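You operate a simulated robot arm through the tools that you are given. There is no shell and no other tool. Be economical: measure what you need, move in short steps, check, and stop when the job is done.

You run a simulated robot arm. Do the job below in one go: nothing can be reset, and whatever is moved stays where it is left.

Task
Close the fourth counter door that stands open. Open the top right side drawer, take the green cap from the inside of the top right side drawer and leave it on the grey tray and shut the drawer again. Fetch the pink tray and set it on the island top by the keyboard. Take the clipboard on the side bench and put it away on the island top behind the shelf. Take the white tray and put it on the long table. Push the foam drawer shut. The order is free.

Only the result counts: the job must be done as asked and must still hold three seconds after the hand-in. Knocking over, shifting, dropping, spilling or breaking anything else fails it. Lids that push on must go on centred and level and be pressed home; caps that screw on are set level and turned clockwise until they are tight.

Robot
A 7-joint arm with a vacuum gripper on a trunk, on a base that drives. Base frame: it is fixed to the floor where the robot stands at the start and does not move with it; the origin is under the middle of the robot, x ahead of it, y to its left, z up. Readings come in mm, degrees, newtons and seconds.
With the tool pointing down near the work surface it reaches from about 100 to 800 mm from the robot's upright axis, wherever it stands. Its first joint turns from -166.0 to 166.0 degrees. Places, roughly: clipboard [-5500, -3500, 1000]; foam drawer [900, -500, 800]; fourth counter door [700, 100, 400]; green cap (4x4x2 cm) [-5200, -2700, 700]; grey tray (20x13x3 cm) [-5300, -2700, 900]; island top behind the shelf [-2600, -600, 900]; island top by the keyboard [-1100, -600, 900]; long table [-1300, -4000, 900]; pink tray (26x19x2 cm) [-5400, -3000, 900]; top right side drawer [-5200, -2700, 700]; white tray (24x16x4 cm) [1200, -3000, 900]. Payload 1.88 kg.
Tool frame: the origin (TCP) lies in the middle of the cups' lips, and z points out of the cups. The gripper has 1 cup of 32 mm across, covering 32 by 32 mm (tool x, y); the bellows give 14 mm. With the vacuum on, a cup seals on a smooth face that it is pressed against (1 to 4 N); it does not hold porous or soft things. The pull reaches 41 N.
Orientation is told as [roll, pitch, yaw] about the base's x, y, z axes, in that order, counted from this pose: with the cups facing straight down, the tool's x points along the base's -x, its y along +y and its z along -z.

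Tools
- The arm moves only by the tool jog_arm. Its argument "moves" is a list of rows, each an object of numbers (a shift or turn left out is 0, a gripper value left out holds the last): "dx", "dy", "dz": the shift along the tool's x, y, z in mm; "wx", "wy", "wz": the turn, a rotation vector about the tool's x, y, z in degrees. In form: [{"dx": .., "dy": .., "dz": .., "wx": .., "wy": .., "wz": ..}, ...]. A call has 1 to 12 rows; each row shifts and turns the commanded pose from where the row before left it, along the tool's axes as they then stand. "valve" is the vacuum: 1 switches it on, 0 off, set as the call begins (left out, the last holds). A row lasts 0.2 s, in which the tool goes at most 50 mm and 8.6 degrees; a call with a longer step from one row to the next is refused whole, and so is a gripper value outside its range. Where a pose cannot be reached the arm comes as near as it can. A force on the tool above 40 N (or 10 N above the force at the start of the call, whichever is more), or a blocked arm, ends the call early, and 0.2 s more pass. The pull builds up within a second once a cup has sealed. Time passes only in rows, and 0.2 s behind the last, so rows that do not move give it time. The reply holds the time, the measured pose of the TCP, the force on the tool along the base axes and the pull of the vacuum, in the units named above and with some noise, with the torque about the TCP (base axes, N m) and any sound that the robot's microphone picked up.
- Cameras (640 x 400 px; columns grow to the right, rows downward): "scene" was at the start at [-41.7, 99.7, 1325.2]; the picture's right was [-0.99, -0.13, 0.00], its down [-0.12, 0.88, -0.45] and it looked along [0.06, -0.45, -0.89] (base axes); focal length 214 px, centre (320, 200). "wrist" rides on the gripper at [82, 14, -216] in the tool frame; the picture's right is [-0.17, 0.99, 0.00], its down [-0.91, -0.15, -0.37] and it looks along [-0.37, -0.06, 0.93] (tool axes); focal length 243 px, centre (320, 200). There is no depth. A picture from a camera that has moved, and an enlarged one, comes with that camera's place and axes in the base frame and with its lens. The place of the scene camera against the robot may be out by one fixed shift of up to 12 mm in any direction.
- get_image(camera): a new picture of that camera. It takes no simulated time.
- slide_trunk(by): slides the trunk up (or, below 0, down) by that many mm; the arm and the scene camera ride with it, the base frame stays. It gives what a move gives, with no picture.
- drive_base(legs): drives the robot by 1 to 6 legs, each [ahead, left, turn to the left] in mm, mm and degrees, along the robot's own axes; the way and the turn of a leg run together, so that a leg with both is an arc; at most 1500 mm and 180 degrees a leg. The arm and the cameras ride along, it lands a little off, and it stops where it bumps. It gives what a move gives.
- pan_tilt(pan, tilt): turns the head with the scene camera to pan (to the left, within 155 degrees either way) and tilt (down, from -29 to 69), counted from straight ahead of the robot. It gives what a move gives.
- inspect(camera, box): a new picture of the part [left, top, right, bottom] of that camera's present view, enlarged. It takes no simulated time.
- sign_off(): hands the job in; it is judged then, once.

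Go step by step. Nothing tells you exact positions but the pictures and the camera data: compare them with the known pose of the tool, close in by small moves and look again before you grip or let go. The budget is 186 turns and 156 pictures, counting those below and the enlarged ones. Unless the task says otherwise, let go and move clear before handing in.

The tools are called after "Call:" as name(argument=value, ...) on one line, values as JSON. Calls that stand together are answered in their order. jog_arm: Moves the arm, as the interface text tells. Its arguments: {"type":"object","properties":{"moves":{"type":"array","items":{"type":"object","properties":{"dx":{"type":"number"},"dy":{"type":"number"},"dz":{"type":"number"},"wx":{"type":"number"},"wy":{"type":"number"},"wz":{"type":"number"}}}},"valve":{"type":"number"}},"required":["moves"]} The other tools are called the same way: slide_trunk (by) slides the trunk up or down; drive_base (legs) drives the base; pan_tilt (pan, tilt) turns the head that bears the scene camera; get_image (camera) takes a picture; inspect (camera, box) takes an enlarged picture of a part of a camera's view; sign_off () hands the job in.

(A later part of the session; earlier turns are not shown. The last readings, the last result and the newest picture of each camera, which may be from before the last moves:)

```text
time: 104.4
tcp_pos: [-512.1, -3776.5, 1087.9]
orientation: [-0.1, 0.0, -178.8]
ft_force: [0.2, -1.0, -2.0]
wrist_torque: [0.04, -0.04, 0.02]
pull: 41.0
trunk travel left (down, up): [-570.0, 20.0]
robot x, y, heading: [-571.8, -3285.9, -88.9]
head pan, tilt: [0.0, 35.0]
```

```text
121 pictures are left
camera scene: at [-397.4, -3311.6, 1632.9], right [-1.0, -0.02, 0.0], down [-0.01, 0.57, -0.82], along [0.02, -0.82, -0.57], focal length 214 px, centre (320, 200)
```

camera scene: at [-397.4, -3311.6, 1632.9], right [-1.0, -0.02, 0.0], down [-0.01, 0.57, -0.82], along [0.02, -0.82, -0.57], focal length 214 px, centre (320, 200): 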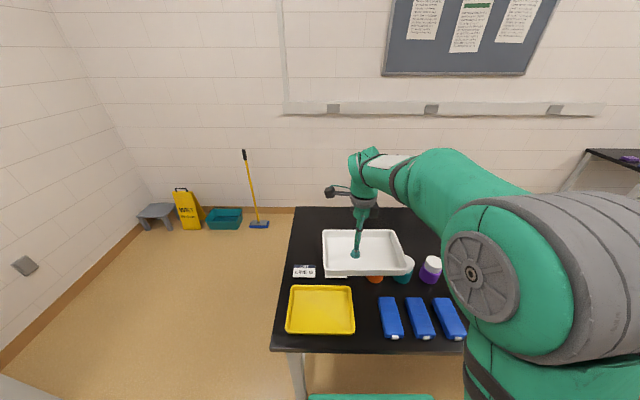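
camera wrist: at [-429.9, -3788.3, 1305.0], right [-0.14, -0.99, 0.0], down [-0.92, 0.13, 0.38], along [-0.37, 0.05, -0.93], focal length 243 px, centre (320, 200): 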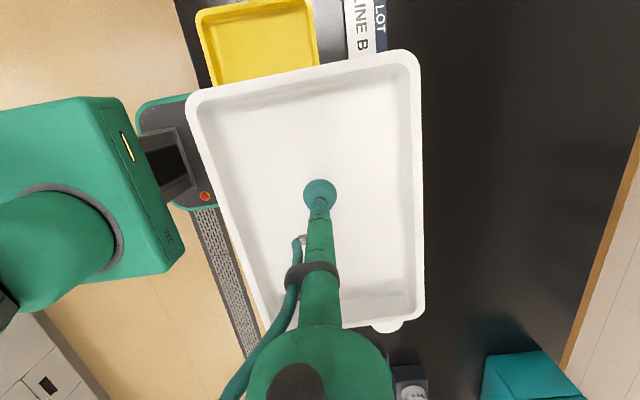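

Extending over the clear area to (-560, -4050).

Call:
jog_arm(moves=[{"dx": -7, "dy": 39}, {"dx": -7, "dy": 39}, {"dx": -7, "dy": 39}, {"dx": -7, "dy": 39}, {"dx": -7, "dy": 39}, {"dx": -7, "dy": 39}, {"dx": -7, "dy": 39}])

Call:
get_image(camera="wrist")

Call:
get_image(camera="scene")

```text
time: 106.0
tcp_pos: [-556.1, -4051.2, 1086.3]
orientation: [-0.4, -0.1, -178.6]
ft_force: [-0.3, -0.5, -3.2]
wrist_torque: [0.13, -0.06, 0.0]
pull: 40.5
trunk travel left (down, up): [-570.0, 20.0]
robot x, y, heading: [-570.1, -3286.1, -89.0]
head pan, tilt: [0.0, 35.0]
```

```text
120 pictures are left
camera wrist: at [-472.7, -4064.5, 1302.9], right [-0.14, -0.99, -0.01], down [-0.92, 0.13, 0.38], along [-0.37, 0.06, -0.93], focal length 243 px, centre (320, 200)
```

wrist: 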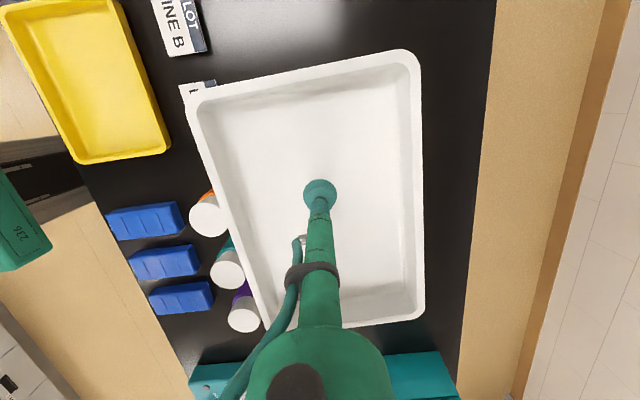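

```text
119 pictures are left
camera scene: at [-397.4, -3313.9, 1632.7], right [-1.0, -0.02, 0.0], down [-0.01, 0.57, -0.82], along [0.01, -0.82, -0.57], focal length 214 px, centre (320, 200)
```

scene: 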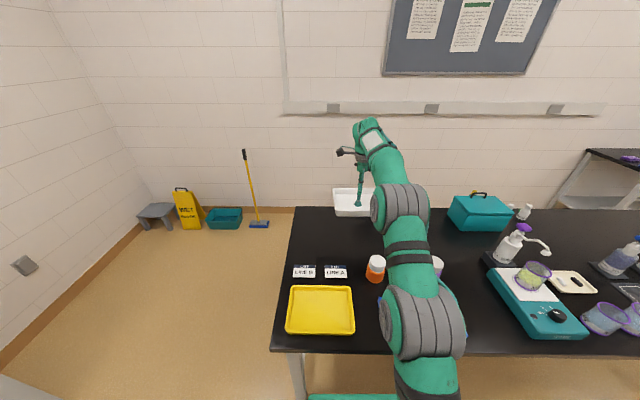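

The tray clears the bottles, cards and table edge. Lowering.

Call:
jog_arm(moves=[{"dz": 40}, {"dz": 40}, {"dz": 40}, {"dz": 25}, {"dz": 10}])

Call:
jog_arm(moves=[{"dz": 5}, {"dz": 5}, {"dz": 4}])

Call:
jog_arm(moves=[{"dz": 4}, {"dz": 3}])

```text
time: 107.2
tcp_pos: [-555.0, -4051.3, 933.1]
orientation: [-0.1, 0.0, -178.5]
ft_force: [0.0, -0.3, -2.4]
wrist_torque: [0.02, -0.05, -0.01]
pull: 40.8
trunk travel left (down, up): [-570.0, 20.0]
robot x, y, heading: [-573.4, -3284.4, -89.1]
head pan, tilt: [0.0, 35.0]
```

```text
time: 108.0
tcp_pos: [-554.2, -4051.0, 918.5]
orientation: [-0.1, 0.0, -178.6]
ft_force: [-0.9, 0.0, -1.6]
wrist_torque: [0.0, -0.04, 0.02]
pull: 40.3
trunk travel left (down, up): [-570.0, 20.0]
robot x, y, heading: [-571.7, -3281.6, -89.0]
head pan, tilt: [0.0, 35.0]
```

```text
time: 108.6
tcp_pos: [-554.6, -4050.8, 912.6]
orientation: [-0.1, 0.1, -178.5]
ft_force: [-0.1, 0.0, -2.1]
wrist_torque: [0.01, -0.03, -0.02]
pull: 40.6
trunk travel left (down, up): [-570.0, 20.0]
robot x, y, heading: [-568.3, -3286.2, -88.7]
head pan, tilt: [0.0, 35.0]
```

Call:
jog_arm(moves=[{"dz": 3}, {"dz": 3}])

Call:
jog_arm(moves=[{"dz": 3}, {"dz": 3}])

```text
time: 109.2
tcp_pos: [-555.3, -4049.9, 905.1]
orientation: [-0.2, 0.1, -178.6]
ft_force: [0.1, -0.3, -2.9]
wrist_torque: [0.01, -0.07, 0.01]
pull: 40.6
trunk travel left (down, up): [-570.0, 20.0]
robot x, y, heading: [-569.2, -3284.9, -88.9]
head pan, tilt: [0.0, 35.0]
```

```text
time: 109.8
tcp_pos: [-552.8, -4051.2, 900.8]
orientation: [-0.1, 0.0, -178.6]
ft_force: [-0.1, 0.8, -1.3]
wrist_torque: [-0.01, -0.07, 0.03]
pull: 40.8
trunk travel left (down, up): [-570.0, 20.0]
robot x, y, heading: [-572.7, -3284.1, -88.7]
head pan, tilt: [0.0, 35.0]
```

Call:
jog_arm(moves=[{"dz": 3}, {"dz": 3}])

Call:
get_image(camera="scene")

Call:
get_image(camera="wrist")

```text
time: 110.4
tcp_pos: [-555.2, -4049.9, 894.5]
orientation: [-0.1, 0.0, -178.5]
ft_force: [0.3, 0.6, -3.2]
wrist_torque: [0.06, -0.04, -0.04]
pull: 40.6
trunk travel left (down, up): [-570.0, 20.0]
robot x, y, heading: [-570.7, -3286.1, -88.8]
head pan, tilt: [0.0, 35.0]
```

```text
118 pictures are left
camera scene: at [-397.4, -3311.8, 1632.9], right [-1.0, -0.02, 0.0], down [-0.01, 0.57, -0.82], along [0.02, -0.82, -0.57], focal length 214 px, centre (320, 200)
```

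scene: 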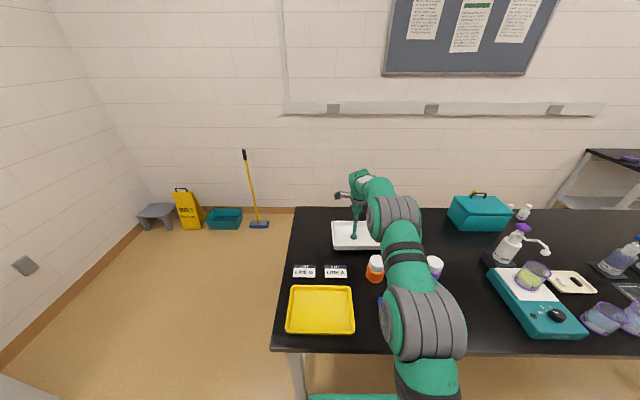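

```text
117 pictures are left
camera wrist: at [-472.2, -4062.4, 1110.3], right [-0.14, -0.99, 0.0], down [-0.92, 0.13, 0.38], along [-0.37, 0.05, -0.93], focal length 243 px, centre (320, 200)
```

wrist: 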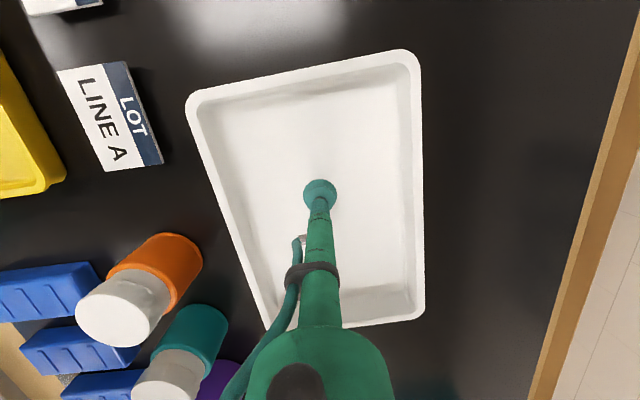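

Table top appears a bit lower than the counter. Continuing down in small steps.

Call:
jog_arm(moves=[{"dz": 3}, {"dz": 3}, {"dz": 3}])

Call:
jog_arm(moves=[{"dz": 3}, {"dz": 3}])

Call:
jog_arm(moves=[{"dz": 3}, {"dz": 3}])

```text
time: 111.2
tcp_pos: [-555.2, -4051.3, 884.6]
orientation: [-0.1, 0.0, -178.5]
ft_force: [-0.1, -1.5, -2.7]
wrist_torque: [0.03, -0.02, 0.0]
pull: 40.9
trunk travel left (down, up): [-570.0, 20.0]
robot x, y, heading: [-568.6, -3283.5, -89.0]
head pan, tilt: [0.0, 35.0]
```

```text
time: 111.8
tcp_pos: [-553.5, -4050.1, 879.4]
orientation: [-0.1, 0.0, -178.5]
ft_force: [0.7, 0.7, -2.4]
wrist_torque: [0.01, -0.07, -0.01]
pull: 40.9
trunk travel left (down, up): [-570.0, 20.0]
robot x, y, heading: [-569.5, -3285.4, -89.0]
head pan, tilt: [0.0, 35.0]
```

```text
time: 112.4
tcp_pos: [-556.2, -4048.9, 874.4]
orientation: [0.0, 0.1, -178.6]
ft_force: [-1.7, -0.6, -2.4]
wrist_torque: [0.01, -0.04, -0.02]
pull: 40.6
trunk travel left (down, up): [-570.0, 20.0]
robot x, y, heading: [-575.9, -3282.4, -88.9]
head pan, tilt: [0.0, 35.0]
```

Call:
jog_arm(moves=[{"dz": 3}, {"dz": 3}])

Call:
jog_arm(moves=[{"dz": 3}, {"dz": 3}])

Call:
get_image(camera="wrist")

```text
time: 113.0
tcp_pos: [-554.6, -4050.1, 868.5]
orientation: [-0.2, 0.0, -178.5]
ft_force: [0.1, -0.1, -2.5]
wrist_torque: [0.0, -0.03, 0.03]
pull: 40.8
trunk travel left (down, up): [-570.0, 20.0]
robot x, y, heading: [-566.8, -3281.2, -89.0]
head pan, tilt: [0.0, 35.0]
```

```text
time: 113.6
tcp_pos: [-554.6, -4049.7, 865.0]
orientation: [0.2, 0.1, -178.6]
ft_force: [-1.4, 2.5, 11.4]
wrist_torque: [0.07, 0.3, 0.1]
pull: 40.6
trunk travel left (down, up): [-570.0, 20.0]
robot x, y, heading: [-572.3, -3286.3, -89.1]
head pan, tilt: [0.0, 35.0]
```

```text
116 pictures are left
camera wrist: at [-471.8, -4060.8, 1081.5], right [-0.14, -0.99, 0.0], down [-0.92, 0.13, 0.37], along [-0.37, 0.05, -0.93], focal length 243 px, centre (320, 200)
```

wrist: 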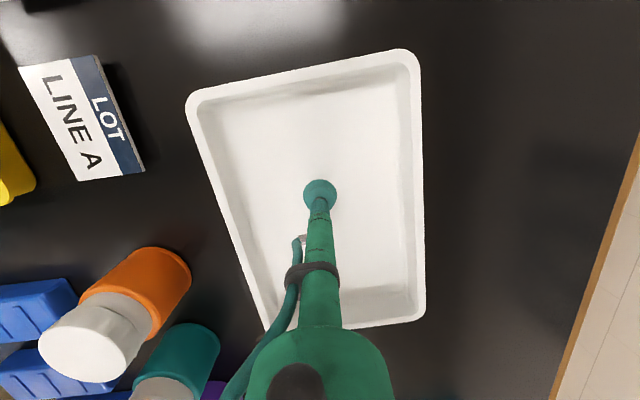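

Contact at z≈865. Releasing the vacuum, waiting, and lifting clear.

Call:
jog_arm(moves=[{}, {}, {}, {}, {}, {"dz": -5}, {"dz": -10}, {"dz": -30}, {"dz": -45}, {"dz": -45}, {"dz": -45}, {"dz": -40}], valve=0)

Call:
get_image(camera="wrist")

```text
time: 116.2
tcp_pos: [-555.7, -4050.4, 1083.3]
orientation: [-0.1, 0.0, -178.4]
ft_force: [0.0, -1.2, -0.6]
wrist_torque: [0.01, 0.03, 0.0]
pull: 0.1
trunk travel left (down, up): [-570.0, 20.0]
robot x, y, heading: [-571.4, -3285.9, -89.0]
head pan, tilt: [0.0, 35.0]
```

```text
115 pictures are left
camera wrist: at [-473.3, -4061.8, 1298.5], right [-0.14, -0.99, 0.0], down [-0.92, 0.13, 0.38], along [-0.37, 0.05, -0.93], focal length 243 px, centre (320, 200)
```

wrist: 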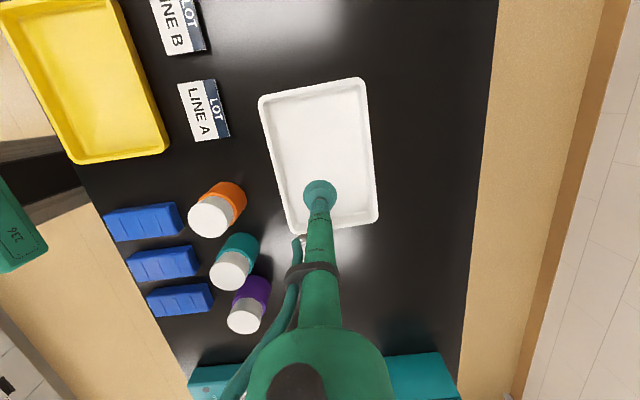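

The white tray rests on the long table. Retracting, then heading toward the side bench at -x.

Call:
jog_arm(moves=[{"dy": -42}, {"dy": -42}, {"dy": -42}, {"dy": -42}, {"dy": -42}, {"dy": -42}, {"dy": -42}])

Call:
drive_base(legs=[[-300, 0, 0], [0, 0, -91]])

Call:
pan_tilt(pan=10, tilt=15)

Call:
get_image(camera="scene")

```text
time: 117.8
tcp_pos: [-564.1, -3755.2, 1083.4]
orientation: [0.0, 0.0, -178.7]
ft_force: [0.1, 0.1, 0.1]
wrist_torque: [-0.02, -0.01, 0.01]
pull: 0.1
trunk travel left (down, up): [-570.0, 20.0]
robot x, y, heading: [-570.9, -3285.1, -88.9]
head pan, tilt: [0.0, 35.0]
```

```text
time: 123.8
tcp_pos: [-1049.6, -2981.2, 1081.5]
orientation: [-0.1, 0.0, 90.3]
ft_force: [-0.3, -0.3, 0.3]
wrist_torque: [-0.02, -0.01, -0.03]
pull: 0.1
trunk travel left (down, up): [-570.0, 20.0]
robot x, y, heading: [-575.4, -2986.1, 180.0]
head pan, tilt: [0.0, 35.0]
```

```text
time: 124.6
tcp_pos: [-1050.7, -2980.1, 1081.9]
orientation: [-0.2, 0.0, 90.2]
ft_force: [0.3, 0.1, -0.7]
wrist_torque: [0.01, 0.04, 0.04]
pull: 0.0
trunk travel left (down, up): [-570.0, 20.0]
robot x, y, heading: [-579.6, -2980.7, 179.7]
head pan, tilt: [10.0, 15.0]
```

```text
114 pictures are left
camera scene: at [-600.7, -3162.9, 1664.8], right [-0.17, 0.99, 0.0], down [0.26, 0.04, -0.97], along [-0.95, -0.16, -0.26], focal length 214 px, centre (320, 200)
```

scene: 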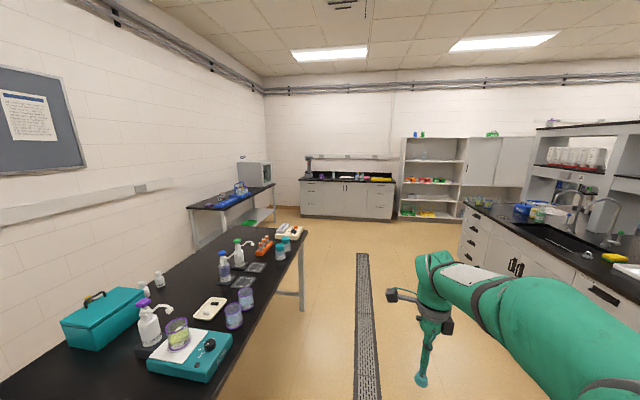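

The side bench is at the far wall. Driving toward it along y≈-3000.

Call:
drive_base(legs=[[1500, 0, 0], [1500, 0, 0], [500, 0, 0]])

Call:
pan_tilt(pan=0, tilt=30)

Call:
get_image(camera="scene")

```text
time: 141.6
tcp_pos: [-4545.2, -2942.8, 1081.9]
orientation: [-0.1, 0.0, 89.7]
ft_force: [0.0, -0.3, -0.5]
wrist_torque: [0.01, 0.01, 0.0]
pull: 0.0
trunk travel left (down, up): [-570.0, 20.0]
robot x, y, heading: [-4076.3, -2949.9, 179.3]
head pan, tilt: [10.0, 15.0]
```

```text
time: 142.3
tcp_pos: [-4544.7, -2943.7, 1081.3]
orientation: [0.0, 0.1, 89.7]
ft_force: [-0.2, -1.8, -0.2]
wrist_torque: [0.0, -0.05, 0.01]
pull: 0.1
trunk travel left (down, up): [-570.0, 20.0]
robot x, y, heading: [-4072.1, -2948.2, 179.3]
head pan, tilt: [0.0, 30.0]
```

```text
113 pictures are left
camera scene: at [-4095.4, -3114.3, 1640.7], right [0.01, 1.0, 0.0], down [0.5, -0.01, -0.87], along [-0.87, 0.01, -0.5], focal length 214 px, centre (320, 200)
```

scene: 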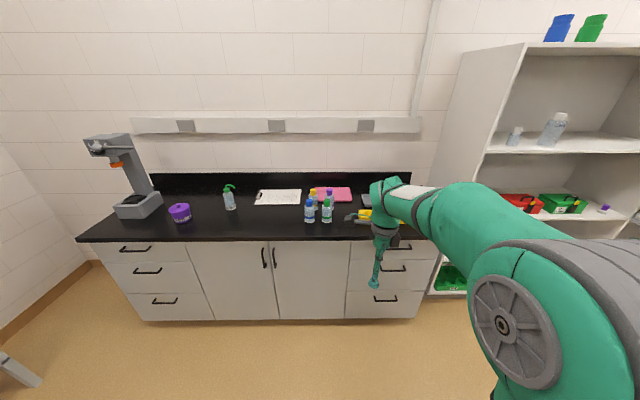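

I see the clipboard, pink tray and grey tray on the side bench; the top right drawer's handle is near (-4985, -2680, 830). I'll extend the arm and turn the tool to face the bench.

Call:
jog_arm(moves=[{"dy": 42}, {"dy": 42}, {"dy": 42}, {"dy": 42}, {"dy": 42}, {"dy": 42}])

Call:
jog_arm(moves=[{"wx": -8.2}, {"wx": -8.2}, {"wx": -8.2}, {"wx": -8.2}, {"wx": -8.2}, {"wx": -8.2}, {"wx": -8.2}, {"wx": -8.2}, {"wx": -8.2}, {"wx": -8.2}, {"wx": -8}])

Call:
get_image(camera="wrist")

Call:
get_image(camera="scene")

```text
time: 143.7
tcp_pos: [-4797.2, -2942.9, 1079.7]
orientation: [-0.2, -0.1, 89.7]
ft_force: [0.9, -0.4, 0.2]
wrist_torque: [-0.02, 0.01, -0.01]
pull: 0.0
trunk travel left (down, up): [-570.0, 20.0]
robot x, y, heading: [-4067.1, -2948.9, 179.3]
head pan, tilt: [0.0, 30.0]
```

```text
time: 146.1
tcp_pos: [-4796.6, -2941.7, 1085.2]
orientation: [90.1, 0.1, 89.6]
ft_force: [-0.4, 0.1, 0.5]
wrist_torque: [-0.02, -0.03, -0.03]
pull: 0.0
trunk travel left (down, up): [-570.0, 20.0]
robot x, y, heading: [-4073.2, -2950.5, 179.4]
head pan, tilt: [0.0, 30.0]
```

```text
112 pictures are left
camera wrist: at [-4580.5, -3024.9, 1099.8], right [0.0, 0.17, 0.99], down [0.38, 0.91, -0.16], along [-0.93, 0.37, -0.06], focal length 243 px, centre (320, 200)
```

wrist: 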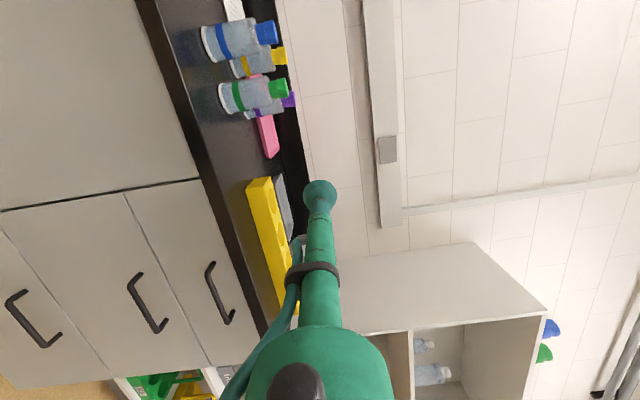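

```text
111 pictures are left
camera scene: at [-4095.3, -3114.3, 1644.1], right [0.01, 1.0, 0.0], down [0.5, -0.01, -0.87], along [-0.87, 0.01, -0.5], focal length 214 px, centre (320, 200)
```

scene: 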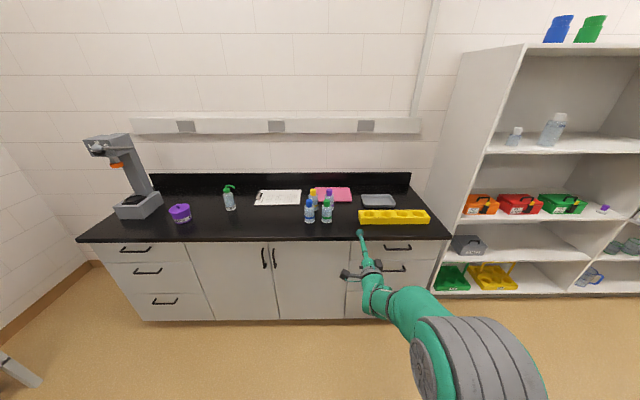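

The tool now faces the bench exactly level. The top right drawer's handle triangulates to (-5019, -2664, 800). I'll shift right and lower the trunk to face the drawer front below the handle.

Call:
drive_base(legs=[[0, -278, 0.5]])

Call:
slide_trunk(by=-345)

Call:
get_image(camera="wrist")

Call:
get_image(camera="scene")

```text
time: 148.1
tcp_pos: [-4794.0, -2666.3, 1081.1]
orientation: [90.0, 0.0, 90.2]
ft_force: [-0.1, -0.2, 0.3]
wrist_torque: [0.02, 0.03, 0.01]
pull: 0.1
trunk travel left (down, up): [-570.0, 20.0]
robot x, y, heading: [-4072.6, -2668.6, 179.9]
head pan, tilt: [0.0, 30.0]
```

```text
time: 151.5
tcp_pos: [-4795.3, -2666.5, 736.5]
orientation: [89.9, -0.1, 90.2]
ft_force: [-0.8, 0.6, -0.7]
wrist_torque: [-0.02, -0.03, 0.0]
pull: 0.0
trunk travel left (down, up): [-225.0, 365.0]
robot x, y, heading: [-4071.5, -2666.2, 179.7]
head pan, tilt: [0.0, 30.0]
```

```text
110 pictures are left
camera wrist: at [-4578.1, -2747.0, 751.2], right [0.0, 0.17, 0.99], down [0.37, 0.92, -0.15], along [-0.93, 0.37, -0.06], focal length 243 px, centre (320, 200)
```

wrist: 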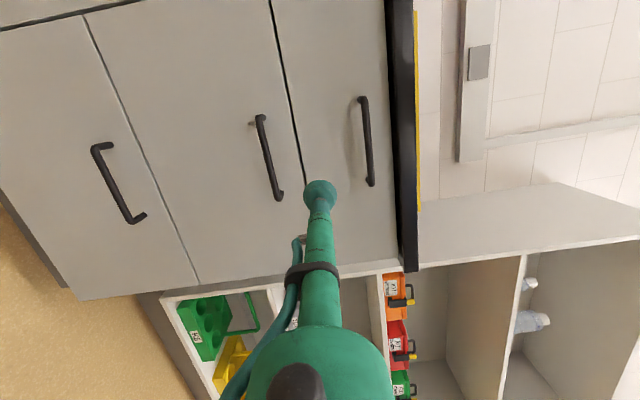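

```text
109 pictures are left
camera scene: at [-4091.7, -2831.7, 1295.7], right [0.0, 1.0, 0.0], down [0.5, 0.0, -0.87], along [-0.87, 0.0, -0.5], focal length 214 px, centre (320, 200)
```

scene: 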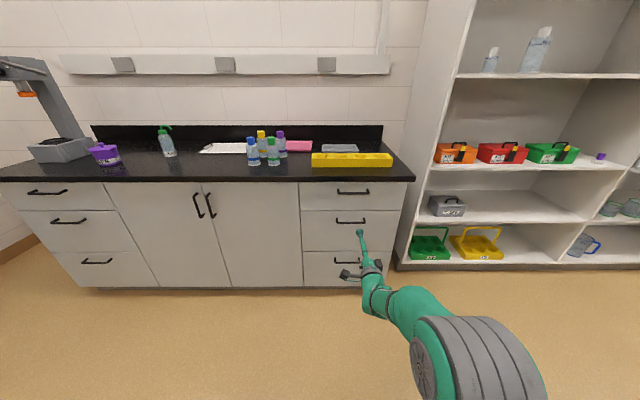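

The tip points at the drawer front between its bottom edge (z≈694) and its handle (z≈820). Driving ahead, then creeping in.

Call:
drive_base(legs=[[190, 0, 0]])

Call:
get_image(camera="wrist")

```text
time: 153.1
tcp_pos: [-4987.9, -2665.7, 737.8]
orientation: [90.0, 0.0, 90.2]
ft_force: [0.0, -0.1, -0.7]
wrist_torque: [0.02, 0.02, -0.03]
pull: 0.0
trunk travel left (down, up): [-225.0, 365.0]
robot x, y, heading: [-4264.3, -2664.6, 180.0]
head pan, tilt: [0.0, 30.0]
```

```text
108 pictures are left
camera wrist: at [-4771.5, -2746.9, 751.2], right [0.0, 0.17, 0.99], down [0.37, 0.92, -0.15], along [-0.93, 0.36, -0.06], focal length 243 px, centre (320, 200)
```

wrist: 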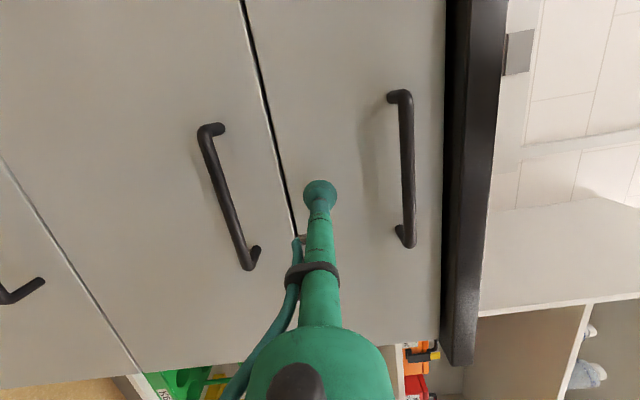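

Call:
jog_arm(moves=[{"dz": 15}, {"dz": 10}, {"dz": 6}, {"dz": 5}, {"dz": 4}, {"dz": 4}, {"dz": 4}, {"dz": 4}], valve=1)

```text
time: 154.6
tcp_pos: [-5030.3, -2664.6, 736.8]
orientation: [90.1, 0.0, 90.3]
ft_force: [21.0, 0.1, 5.6]
wrist_torque: [-0.38, -0.13, -0.09]
pull: 40.9
trunk travel left (down, up): [-225.0, 365.0]
robot x, y, heading: [-4262.6, -2663.7, 180.0]
head pan, tilt: [0.0, 30.0]
stopped in row 7: the force on the tool passed its limit at 48 N (the readings are from after the stop); the commanded pose is now the measured one
```

Sealed on the drawer front. Pulling it open gently.

Call:
jog_arm(moves=[{"dz": -8}, {"dz": -10}, {"dz": -15}, {"dz": -20}, {"dz": -20}, {"dz": -20}])

Call:
get_image(camera="wrist")

```text
time: 156.0
tcp_pos: [-4944.7, -2663.2, 731.9]
orientation: [89.4, -0.1, 90.2]
ft_force: [0.3, 1.6, 20.0]
wrist_torque: [0.09, -0.27, -0.03]
pull: 40.2
trunk travel left (down, up): [-225.0, 365.0]
robot x, y, heading: [-4265.6, -2668.7, 179.7]
head pan, tilt: [0.0, 30.0]
```

```text
107 pictures are left
camera wrist: at [-4728.1, -2746.6, 747.8], right [-0.01, 0.16, 0.99], down [0.37, 0.92, -0.15], along [-0.93, 0.37, -0.07], focal length 243 px, centre (320, 200)
```

wrist: 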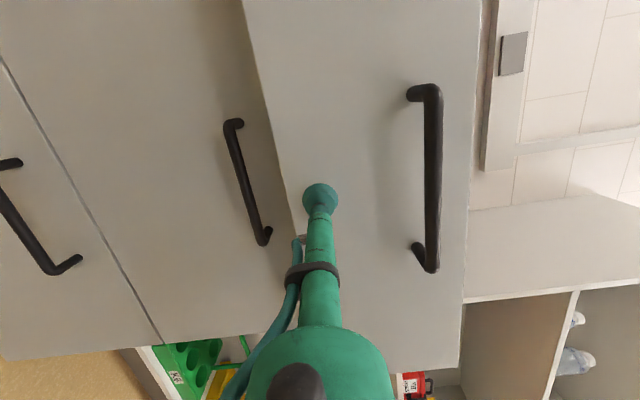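

The drawer follows. Relieving the vertical load slightly and pulling further by driving back.

Call:
jog_arm(moves=[{"dy": 4}, {"dz": -10}])

Call:
drive_base(legs=[[-120, 0, 0]])

Call:
get_image(camera="scene")

```text
time: 156.6
tcp_pos: [-4932.6, -2665.6, 717.9]
orientation: [87.6, -0.1, 90.2]
ft_force: [0.0, 0.7, 17.8]
wrist_torque: [0.2, 0.0, 0.01]
pull: 40.3
trunk travel left (down, up): [-225.0, 365.0]
robot x, y, heading: [-4265.6, -2668.0, 180.1]
head pan, tilt: [0.0, 30.0]
```

```text
time: 157.8
tcp_pos: [-4813.7, -2664.4, 717.6]
orientation: [87.8, -0.1, 90.1]
ft_force: [0.2, -4.0, 18.6]
wrist_torque: [-0.01, -0.13, -0.01]
pull: 41.1
trunk travel left (down, up): [-225.0, 365.0]
robot x, y, heading: [-4139.3, -2665.7, 180.0]
head pan, tilt: [0.0, 30.0]
```

```text
106 pictures are left
camera scene: at [-4174.3, -2832.0, 1295.6], right [0.0, 1.0, 0.0], down [0.51, 0.0, -0.86], along [-0.86, 0.0, -0.51], focal length 214 px, centre (320, 200)
```

scene: 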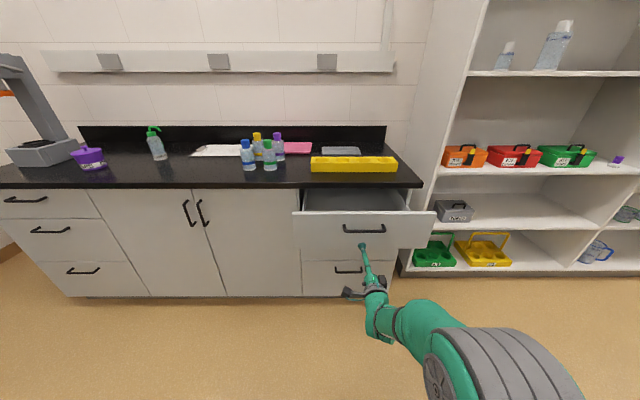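

Drawer is open about 215 mm. Releasing, backing off and raising the trunk to look inside.

Call:
jog_arm(moves=[{}, {}, {}, {}, {"dz": -10}, {"dz": -20}, {"dz": -30}], valve=0)

Call:
drive_base(legs=[[-150, 0, 0]])

Call:
slide_trunk(by=365)

Call:
pan_tilt(pan=0, tilt=45)

Call:
get_image(camera="scene")

```text
time: 159.5
tcp_pos: [-4733.4, -2667.2, 627.1]
orientation: [77.9, 0.0, 90.5]
ft_force: [-0.4, 0.3, -0.4]
wrist_torque: [-0.04, 0.0, -0.01]
pull: 0.0
trunk travel left (down, up): [-225.0, 365.0]
robot x, y, heading: [-4142.6, -2665.5, 179.5]
head pan, tilt: [0.0, 30.0]
stopped in row 7: the arm was blocked; the commanded pose is now the measured one
```

```text
time: 160.9
tcp_pos: [-4585.2, -2666.5, 626.7]
orientation: [78.0, 0.1, 90.5]
ft_force: [0.8, 0.8, 0.6]
wrist_torque: [0.01, 0.02, 0.04]
pull: 0.1
trunk travel left (down, up): [-225.0, 365.0]
robot x, y, heading: [-3995.3, -2667.2, 179.8]
head pan, tilt: [0.0, 30.0]
```

```text
time: 164.4
tcp_pos: [-4581.9, -2667.1, 998.0]
orientation: [78.4, 0.0, 90.4]
ft_force: [-0.3, 0.2, -0.3]
wrist_torque: [0.02, -0.02, 0.05]
pull: 0.0
trunk travel left (down, up): [-590.0, 0.0]
robot x, y, heading: [-3991.7, -2668.5, 180.1]
head pan, tilt: [0.0, 30.0]
```

```text
time: 165.2
tcp_pos: [-4580.3, -2668.9, 996.1]
orientation: [78.3, 0.1, 90.4]
ft_force: [-0.1, 0.2, -0.1]
wrist_torque: [-0.01, 0.01, -0.01]
pull: 0.2
trunk travel left (down, up): [-590.0, 0.0]
robot x, y, heading: [-3997.0, -2663.4, 179.9]
head pan, tilt: [0.0, 45.0]
```

```text
105 pictures are left
camera scene: at [-4006.6, -2832.1, 1638.2], right [0.0, 1.0, 0.0], down [0.71, 0.0, -0.71], along [-0.71, 0.0, -0.71], focal length 214 px, centre (320, 200)
```

scene: 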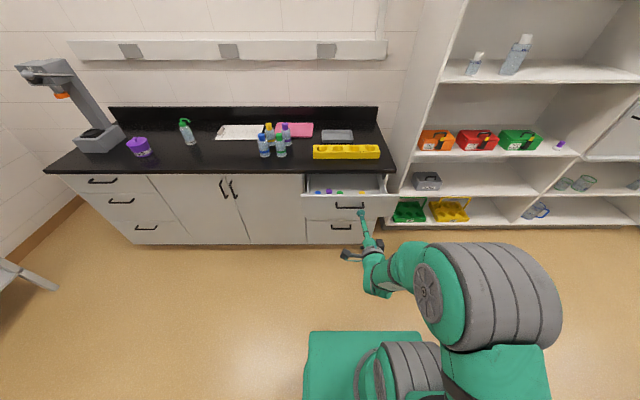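

Several coloured caps lie in the drawer. Zooming in.

Call:
inspect(camera="scene", box=[260, 110, 420, 220])

```text
3.64 times, centred on (340, 165) of scene
camera zoom: at [-4006.6, -2832.1, 1638.2], right [0.0, 1.0, 0.0], down [0.71, 0.0, -0.71], along [-0.71, 0.0, -0.71], focal length 780 px, centre (247, 327)
```

zoom: 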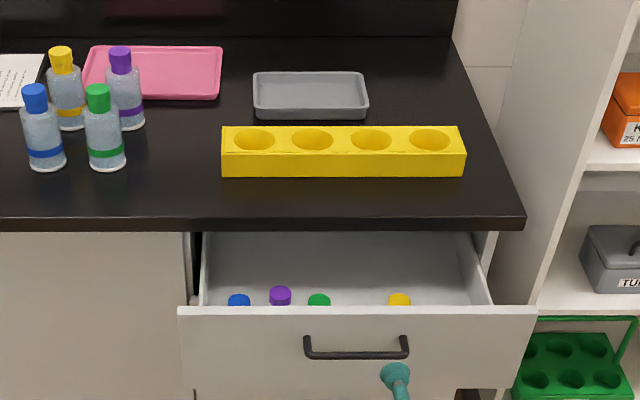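

The green cap is the third from the left, near the drawer front at about y -2712, x between -4990 and -4930. Turning the tool down again and driving in to look with the wrist camera.

Call:
jog_arm(moves=[{"wx": 7.8}, {"wx": 7.8}, {"wx": 7.8}, {"wx": 7.8}, {"wx": 7.8}, {"wx": 7.8}, {"wx": 7.8}, {"wx": 7.8}, {"wx": 7.8}, {"wx": 7.8}])

Call:
jog_arm(moves=[{"dz": -30}, {"dz": -30}, {"dz": -30}])

Call:
drive_base(legs=[[320, 40, 0]])

Call:
get_image(camera="wrist")

Call:
get_image(camera="scene")

```text
time: 167.4
tcp_pos: [-4581.5, -2666.6, 995.0]
orientation: [0.3, -0.1, 90.4]
ft_force: [1.0, -0.6, 0.4]
wrist_torque: [-0.01, 0.0, -0.01]
pull: 0.1
trunk travel left (down, up): [-590.0, 0.0]
robot x, y, heading: [-3995.5, -2669.8, 180.0]
head pan, tilt: [0.0, 45.0]
```

```text
time: 168.2
tcp_pos: [-4579.7, -2664.9, 1086.3]
orientation: [0.4, 0.1, 90.5]
ft_force: [0.6, -1.2, -0.6]
wrist_torque: [0.0, -0.01, -0.02]
pull: 0.2
trunk travel left (down, up): [-590.0, 0.0]
robot x, y, heading: [-3992.6, -2668.4, 180.3]
head pan, tilt: [0.0, 45.0]
```

```text
time: 170.3
tcp_pos: [-4903.1, -2704.1, 1086.8]
orientation: [0.4, 0.0, 90.3]
ft_force: [-0.3, 0.5, 0.1]
wrist_torque: [0.0, 0.0, 0.01]
pull: 0.1
trunk travel left (down, up): [-590.0, 0.0]
robot x, y, heading: [-4315.7, -2704.6, 179.8]
head pan, tilt: [0.0, 45.0]
```

```text
103 pictures are left
camera wrist: at [-4913.6, -2786.4, 1302.5], right [-0.99, 0.16, 0.01], down [0.15, 0.92, 0.37], along [0.05, 0.37, -0.93], focal length 243 px, centre (320, 200)
```

wrist: 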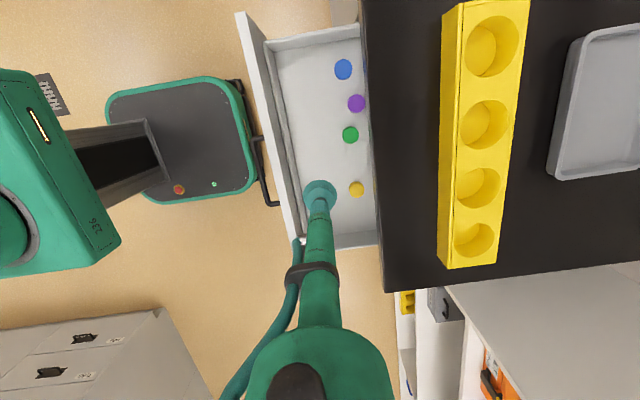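

```text
102 pictures are left
camera scene: at [-4329.1, -2870.9, 1638.1], right [0.0, 1.0, 0.0], down [0.71, 0.0, -0.71], along [-0.71, 0.0, -0.71], focal length 214 px, centre (320, 200)
```

scene: 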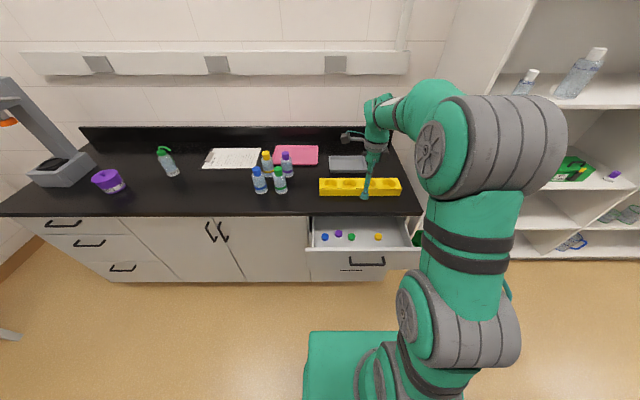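

The green cap is at about (-4978, -2708, 717), quite close to the counter's edge for the gripper body. I'll lower the tip into the drawer in front of the caps and draw the drawer out another ~90 mm by its front panel.

Call:
jog_arm(moves=[{"dz": 45}, {"dz": 45}, {"dz": 45}, {"dz": 45}, {"dz": 45}, {"dz": 45}, {"dz": 25}])

Call:
drive_base(legs=[[-110, 0, 0]])

Call:
get_image(camera="wrist")

Call:
get_image(camera="scene")

```text
time: 171.9
tcp_pos: [-4903.6, -2704.6, 789.6]
orientation: [0.4, 0.1, 90.3]
ft_force: [0.1, -0.4, -0.6]
wrist_torque: [0.02, 0.01, -0.01]
pull: 0.1
trunk travel left (down, up): [-590.0, 0.0]
robot x, y, heading: [-4317.0, -2707.6, 179.9]
head pan, tilt: [0.0, 45.0]
```

```text
time: 173.2
tcp_pos: [-4790.7, -2704.0, 790.5]
orientation: [0.4, 0.1, 90.2]
ft_force: [0.3, -0.3, 0.1]
wrist_torque: [0.04, -0.02, 0.01]
pull: 0.1
trunk travel left (down, up): [-590.0, 0.0]
robot x, y, heading: [-4202.2, -2703.1, 179.6]
head pan, tilt: [0.0, 45.0]
```

```text
101 pictures are left
camera wrist: at [-4802.3, -2786.5, 1007.0], right [-0.99, 0.16, 0.01], down [0.15, 0.92, 0.37], along [0.05, 0.37, -0.93], focal length 243 px, centre (320, 200)
```

wrist: 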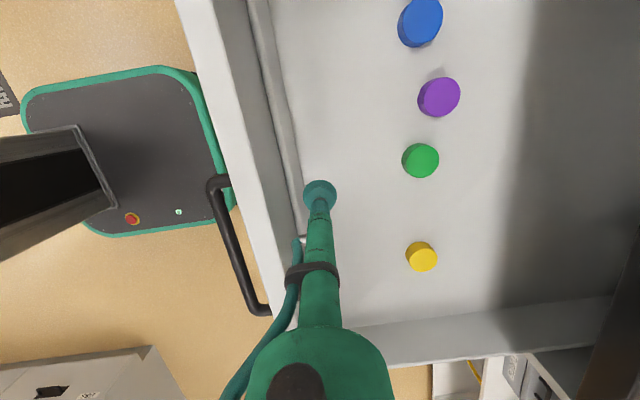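

```text
100 pictures are left
camera scene: at [-4215.7, -2871.3, 1638.1], right [0.0, 1.0, 0.0], down [0.71, 0.0, -0.71], along [-0.71, 0.0, -0.71], focal length 214 px, centre (320, 200)
```

scene: 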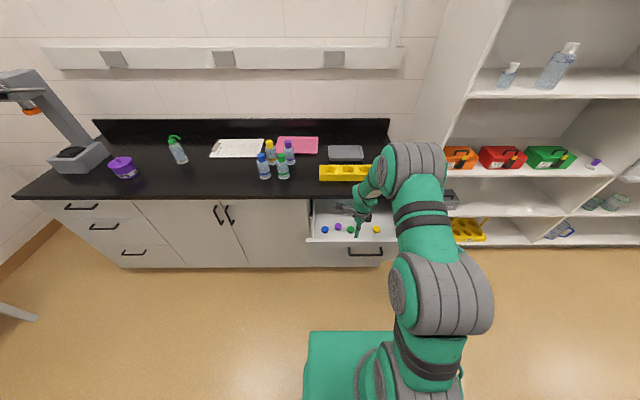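

The drawer came out a further ~60 mm; the cap is now at about (-4914, -2702). Moving above it.

Call:
jog_arm(moves=[{"dy": 40}, {"dy": 40}, {"dy": 42, "dx": -2}, {"dz": 20}])

Call:
get_image(camera="wrist")

```text
time: 174.2
tcp_pos: [-4914.2, -2703.4, 771.6]
orientation: [0.4, 0.0, 90.3]
ft_force: [-0.6, 0.1, -0.2]
wrist_torque: [0.01, -0.04, 0.02]
pull: 0.0
trunk travel left (down, up): [-590.0, 0.0]
robot x, y, heading: [-4205.2, -2705.2, 179.4]
head pan, tilt: [0.0, 45.0]
```

```text
99 pictures are left
camera wrist: at [-4925.8, -2786.0, 988.4], right [-0.99, 0.16, 0.01], down [0.15, 0.92, 0.37], along [0.05, 0.37, -0.93], focal length 243 px, centre (320, 200)
```

wrist: 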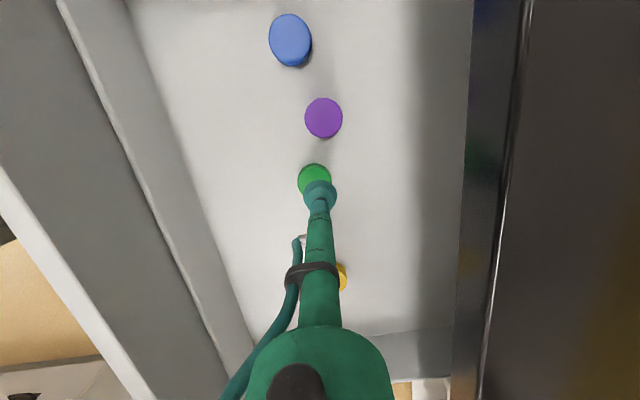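

The cap sits ~5 mm nearer to the robot than the tip; correcting and coming down with the vacuum on.

Call:
jog_arm(moves=[{"dy": -5, "dz": 15}, {"dz": 15}, {"dz": 8}, {"dz": 5}, {"dz": 4}, {"dz": 4}], valve=1)

Call:
get_image(camera="wrist")

```text
time: 175.6
tcp_pos: [-4909.5, -2703.5, 724.9]
orientation: [0.9, 0.0, 90.3]
ft_force: [-1.5, 0.7, 33.6]
wrist_torque: [-0.02, -0.11, 0.02]
pull: 41.2
trunk travel left (down, up): [-590.0, 0.0]
robot x, y, heading: [-4203.0, -2704.3, 179.5]
head pan, tilt: [0.0, 45.0]
```

```text
98 pictures are left
camera wrist: at [-4920.0, -2785.1, 940.1], right [-0.99, 0.16, 0.01], down [0.15, 0.92, 0.37], along [0.05, 0.37, -0.93], focal length 243 px, centre (320, 200)
```

wrist: 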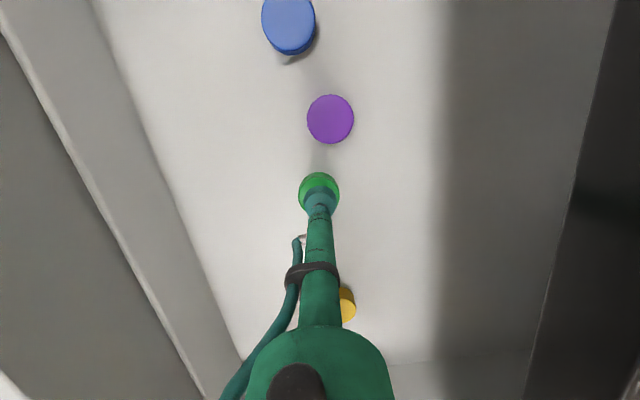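

The cap is held. The grey tray is out of reach with the drawer open (the carriage would hit the drawer), so I'll lift out, park the cap on the clear bench spot left of the yellow rack, shut the drawer, then finish the cap.

Call:
jog_arm(moves=[{"dz": -10}, {"dz": -25}, {"dz": -40}, {"dz": -45}, {"dz": -45}, {"dz": -45}, {"dz": -45}, {"dz": -30}])

Call:
drive_base(legs=[[130, 145, 0]])

Call:
get_image(camera="wrist")

Call:
get_image(camera="scene")

```text
time: 177.4
tcp_pos: [-4904.5, -2703.1, 1003.0]
orientation: [0.4, 0.0, 90.3]
ft_force: [-0.3, 0.1, -1.0]
wrist_torque: [0.03, -0.01, 0.01]
pull: 40.8
trunk travel left (down, up): [-590.0, 0.0]
robot x, y, heading: [-4201.3, -2708.9, 179.8]
head pan, tilt: [0.0, 45.0]
```

```text
time: 178.9
tcp_pos: [-5032.9, -2846.0, 1004.0]
orientation: [0.3, -0.1, 90.4]
ft_force: [-0.4, 0.5, 0.3]
wrist_torque: [0.02, 0.01, -0.01]
pull: 40.5
trunk travel left (down, up): [-590.0, 0.0]
robot x, y, heading: [-4333.5, -2850.6, 179.9]
head pan, tilt: [0.0, 45.0]
```

```text
97 pictures are left
camera wrist: at [-5043.8, -2928.1, 1219.8], right [-0.99, 0.16, 0.01], down [0.15, 0.92, 0.37], along [0.05, 0.37, -0.93], focal length 243 px, centre (320, 200)
```

wrist: 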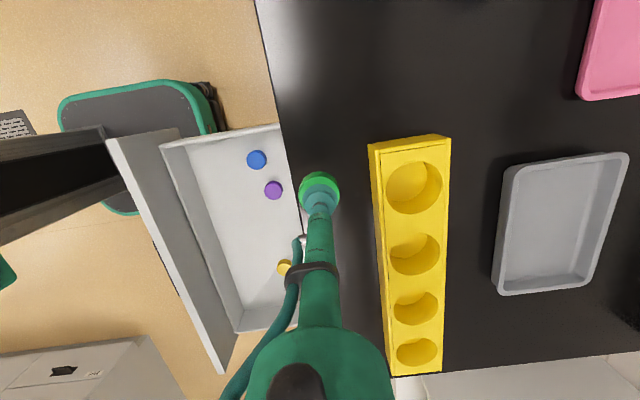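

```text
96 pictures are left
camera scene: at [-4342.8, -3014.0, 1638.0], right [0.0, 1.0, 0.0], down [0.71, 0.0, -0.71], along [-0.71, 0.0, -0.71], focal length 214 px, centre (320, 200)
```

scene: 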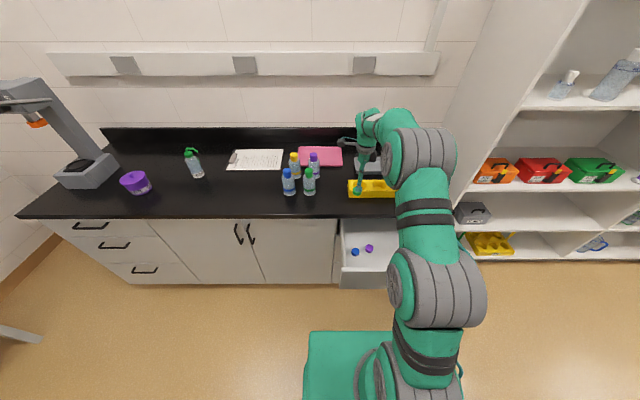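

The rack's left end is at y≈-2872 and the bottles at y≈-3076, so I'll park the cap at about (-5070, -2945).

Call:
jog_arm(moves=[{"dx": 32, "dy": 12}, {"dx": 32, "dy": 12}, {"dx": 31, "dy": 13}, {"dz": 35}, {"dz": 20}])

Call:
get_image(camera="wrist")

```text
time: 180.1
tcp_pos: [-5069.7, -2942.6, 948.4]
orientation: [0.3, -0.1, 90.4]
ft_force: [-0.1, -0.6, -0.3]
wrist_torque: [0.02, -0.01, 0.0]
pull: 40.8
trunk travel left (down, up): [-590.0, 0.0]
robot x, y, heading: [-4333.2, -2851.3, 179.8]
head pan, tilt: [0.0, 45.0]
```

```text
95 pictures are left
camera wrist: at [-5081.0, -3023.9, 1164.4], right [-0.99, 0.16, 0.01], down [0.15, 0.92, 0.37], along [0.05, 0.37, -0.93], focal length 243 px, centre (320, 200)
```

wrist: 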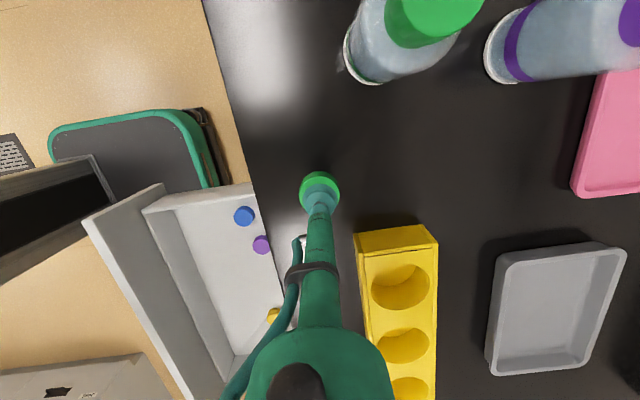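

Call:
jog_arm(moves=[{"dz": 15}, {"dz": 8}, {"dz": 5}, {"dz": 3}])

Call:
jog_arm(moves=[{"dz": 3}, {"dz": 3}])

Call:
jog_arm(moves=[{"dz": 3}, {"dz": 3}])

```text
time: 181.1
tcp_pos: [-5070.2, -2941.6, 917.3]
orientation: [0.4, 0.1, 90.3]
ft_force: [0.9, 0.7, -0.2]
wrist_torque: [-0.01, 0.01, -0.01]
pull: 41.0
trunk travel left (down, up): [-590.0, 0.0]
robot x, y, heading: [-4331.2, -2847.3, 179.6]
head pan, tilt: [0.0, 45.0]
```

```text
time: 181.7
tcp_pos: [-5069.1, -2942.0, 911.7]
orientation: [0.4, 0.0, 90.4]
ft_force: [0.9, 1.1, -0.2]
wrist_torque: [0.01, 0.01, -0.01]
pull: 40.6
trunk travel left (down, up): [-590.0, 0.0]
robot x, y, heading: [-4332.0, -2845.4, 179.7]
head pan, tilt: [0.0, 45.0]
```

```text
time: 182.3
tcp_pos: [-5070.2, -2941.8, 907.7]
orientation: [0.6, 0.1, 90.3]
ft_force: [2.5, 0.8, 8.0]
wrist_torque: [-0.02, -0.07, 0.0]
pull: 40.4
trunk travel left (down, up): [-590.0, 0.0]
robot x, y, heading: [-4333.5, -2848.8, 179.7]
head pan, tilt: [0.0, 45.0]
```

The cap is down on the bench. Releasing and lifting.

Call:
jog_arm(moves=[{}, {}, {}, {}, {}, {"dz": -5}, {"dz": -15}, {"dz": -40}, {"dz": -45}, {"dz": -45}], valve=0)

Call:
get_image(camera="wrist")

```text
time: 184.5
tcp_pos: [-5068.0, -2942.6, 1054.3]
orientation: [0.2, 0.1, 90.4]
ft_force: [0.3, -0.1, -0.7]
wrist_torque: [0.0, 0.0, 0.0]
pull: 0.1
trunk travel left (down, up): [-590.0, 0.0]
robot x, y, heading: [-4329.3, -2848.9, 179.9]
head pan, tilt: [0.0, 45.0]
```

```text
94 pictures are left
camera wrist: at [-5079.4, -3024.6, 1272.0], right [-0.99, 0.16, 0.01], down [0.15, 0.92, 0.37], along [0.05, 0.37, -0.93], focal length 243 px, centre (320, 200)
```

wrist: 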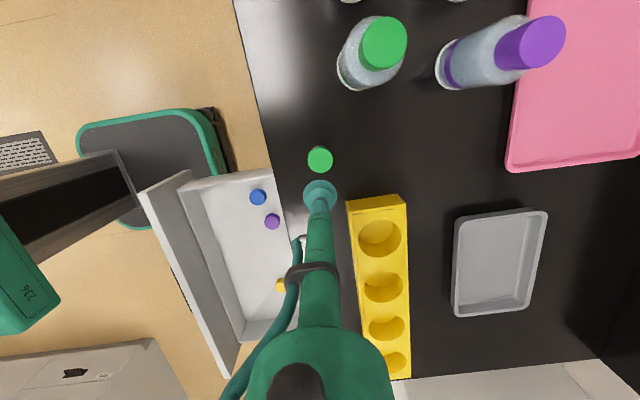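

The cap is parked. Now I'll back off, turn the tool forward again and push the drawer shut below its handle.

Call:
drive_base(legs=[[-450, 0, 0], [0, -278, 0]])

Call:
jog_arm(moves=[{"wx": -8.2}, {"wx": -8.2}, {"wx": -8.2}, {"wx": -8.2}, {"wx": -8.2}, {"wx": -8.2}, {"wx": -8.2}, {"wx": -8.2}, {"wx": -8.2}, {"wx": -8.2}, {"wx": -8}])

Call:
slide_trunk(by=-315)

Call:
get_image(camera="wrist")

```text
time: 188.8
tcp_pos: [-4611.4, -2666.2, 1055.6]
orientation: [0.4, 0.2, 90.1]
ft_force: [-1.0, 0.5, -0.6]
wrist_torque: [0.01, 0.03, 0.0]
pull: 0.0
trunk travel left (down, up): [-590.0, 0.0]
robot x, y, heading: [-3873.2, -2574.4, 179.8]
head pan, tilt: [0.0, 45.0]
```

```text
time: 191.2
tcp_pos: [-4615.1, -2667.7, 1067.5]
orientation: [59.5, -0.1, 90.2]
ft_force: [-0.9, 0.2, 0.2]
wrist_torque: [-0.01, 0.06, -0.02]
pull: 0.1
out of reach, approached as far as the arm can: row 8, 9, 10, 11
trunk travel left (down, up): [-590.0, 0.0]
robot x, y, heading: [-3871.8, -2573.9, 179.5]
head pan, tilt: [0.0, 45.0]
```

```text
time: 194.3
tcp_pos: [-4616.4, -2667.5, 749.0]
orientation: [59.1, 0.0, 90.2]
ft_force: [1.0, -0.3, 0.9]
wrist_torque: [-0.02, 0.01, -0.01]
pull: 0.1
trunk travel left (down, up): [-275.0, 315.0]
robot x, y, heading: [-3876.3, -2575.0, 179.5]
head pan, tilt: [0.0, 45.0]
```

```text
93 pictures are left
camera wrist: at [-4437.2, -2749.0, 871.3], right [-0.51, 0.16, 0.85], down [0.4, 0.92, 0.06], along [-0.77, 0.37, -0.53], focal length 243 px, centre (320, 200)
```

wrist: 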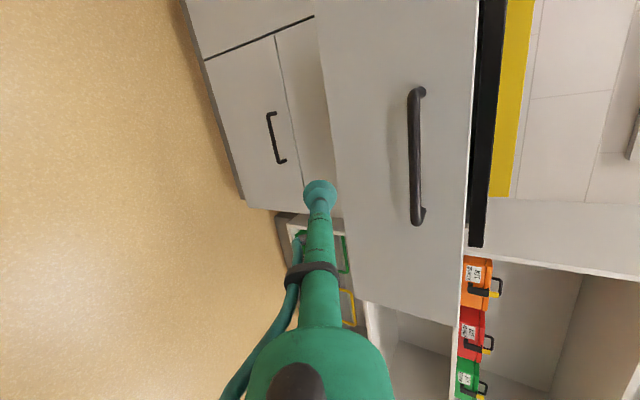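

The turn only reached about 60° in this posture. I'll raise the arm relative to the shoulder while finishing the turn and lower the trunk to compensate.

Call:
jog_arm(moves=[{"dy": 34, "dz": -20}, {"dy": 34, "dz": -20}, {"wx": -7.7}, {"wx": -7.7}, {"wx": -7.7}, {"wx": -7.7}])

Call:
slide_trunk(by=-80)

Call:
get_image(camera="wrist")

```text
time: 195.9
tcp_pos: [-4621.7, -2659.7, 768.5]
orientation: [60.8, -1.9, 89.8]
ft_force: [-0.5, -0.2, 0.6]
wrist_torque: [-0.01, -0.01, 0.01]
pull: 0.0
out of reach, approached as far as the arm can: row 3, 4, 5, 6
trunk travel left (down, up): [-275.0, 315.0]
robot x, y, heading: [-3872.3, -2576.2, 179.2]
head pan, tilt: [0.0, 45.0]
stopped in row 6: the arm was blocked; the commanded pose is now the measured one
```

```text
time: 197.1
tcp_pos: [-4623.7, -2659.8, 674.1]
orientation: [59.9, -2.0, 89.8]
ft_force: [-0.2, 0.4, 1.1]
wrist_torque: [-0.01, 0.0, -0.01]
pull: 0.1
trunk travel left (down, up): [-195.0, 395.0]
robot x, y, heading: [-3875.2, -2576.4, 179.3]
head pan, tilt: [0.0, 45.0]
```

```text
92 pictures are left
camera wrist: at [-4444.0, -2746.1, 791.9], right [-0.49, 0.14, 0.86], down [0.4, 0.91, 0.09], along [-0.77, 0.39, -0.5], focal length 243 px, centre (320, 200)
```

wrist: 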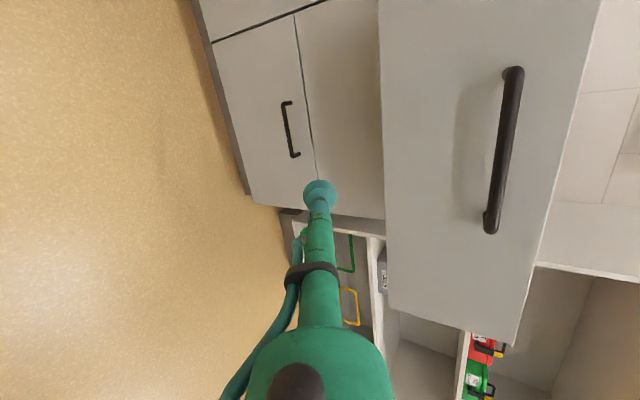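

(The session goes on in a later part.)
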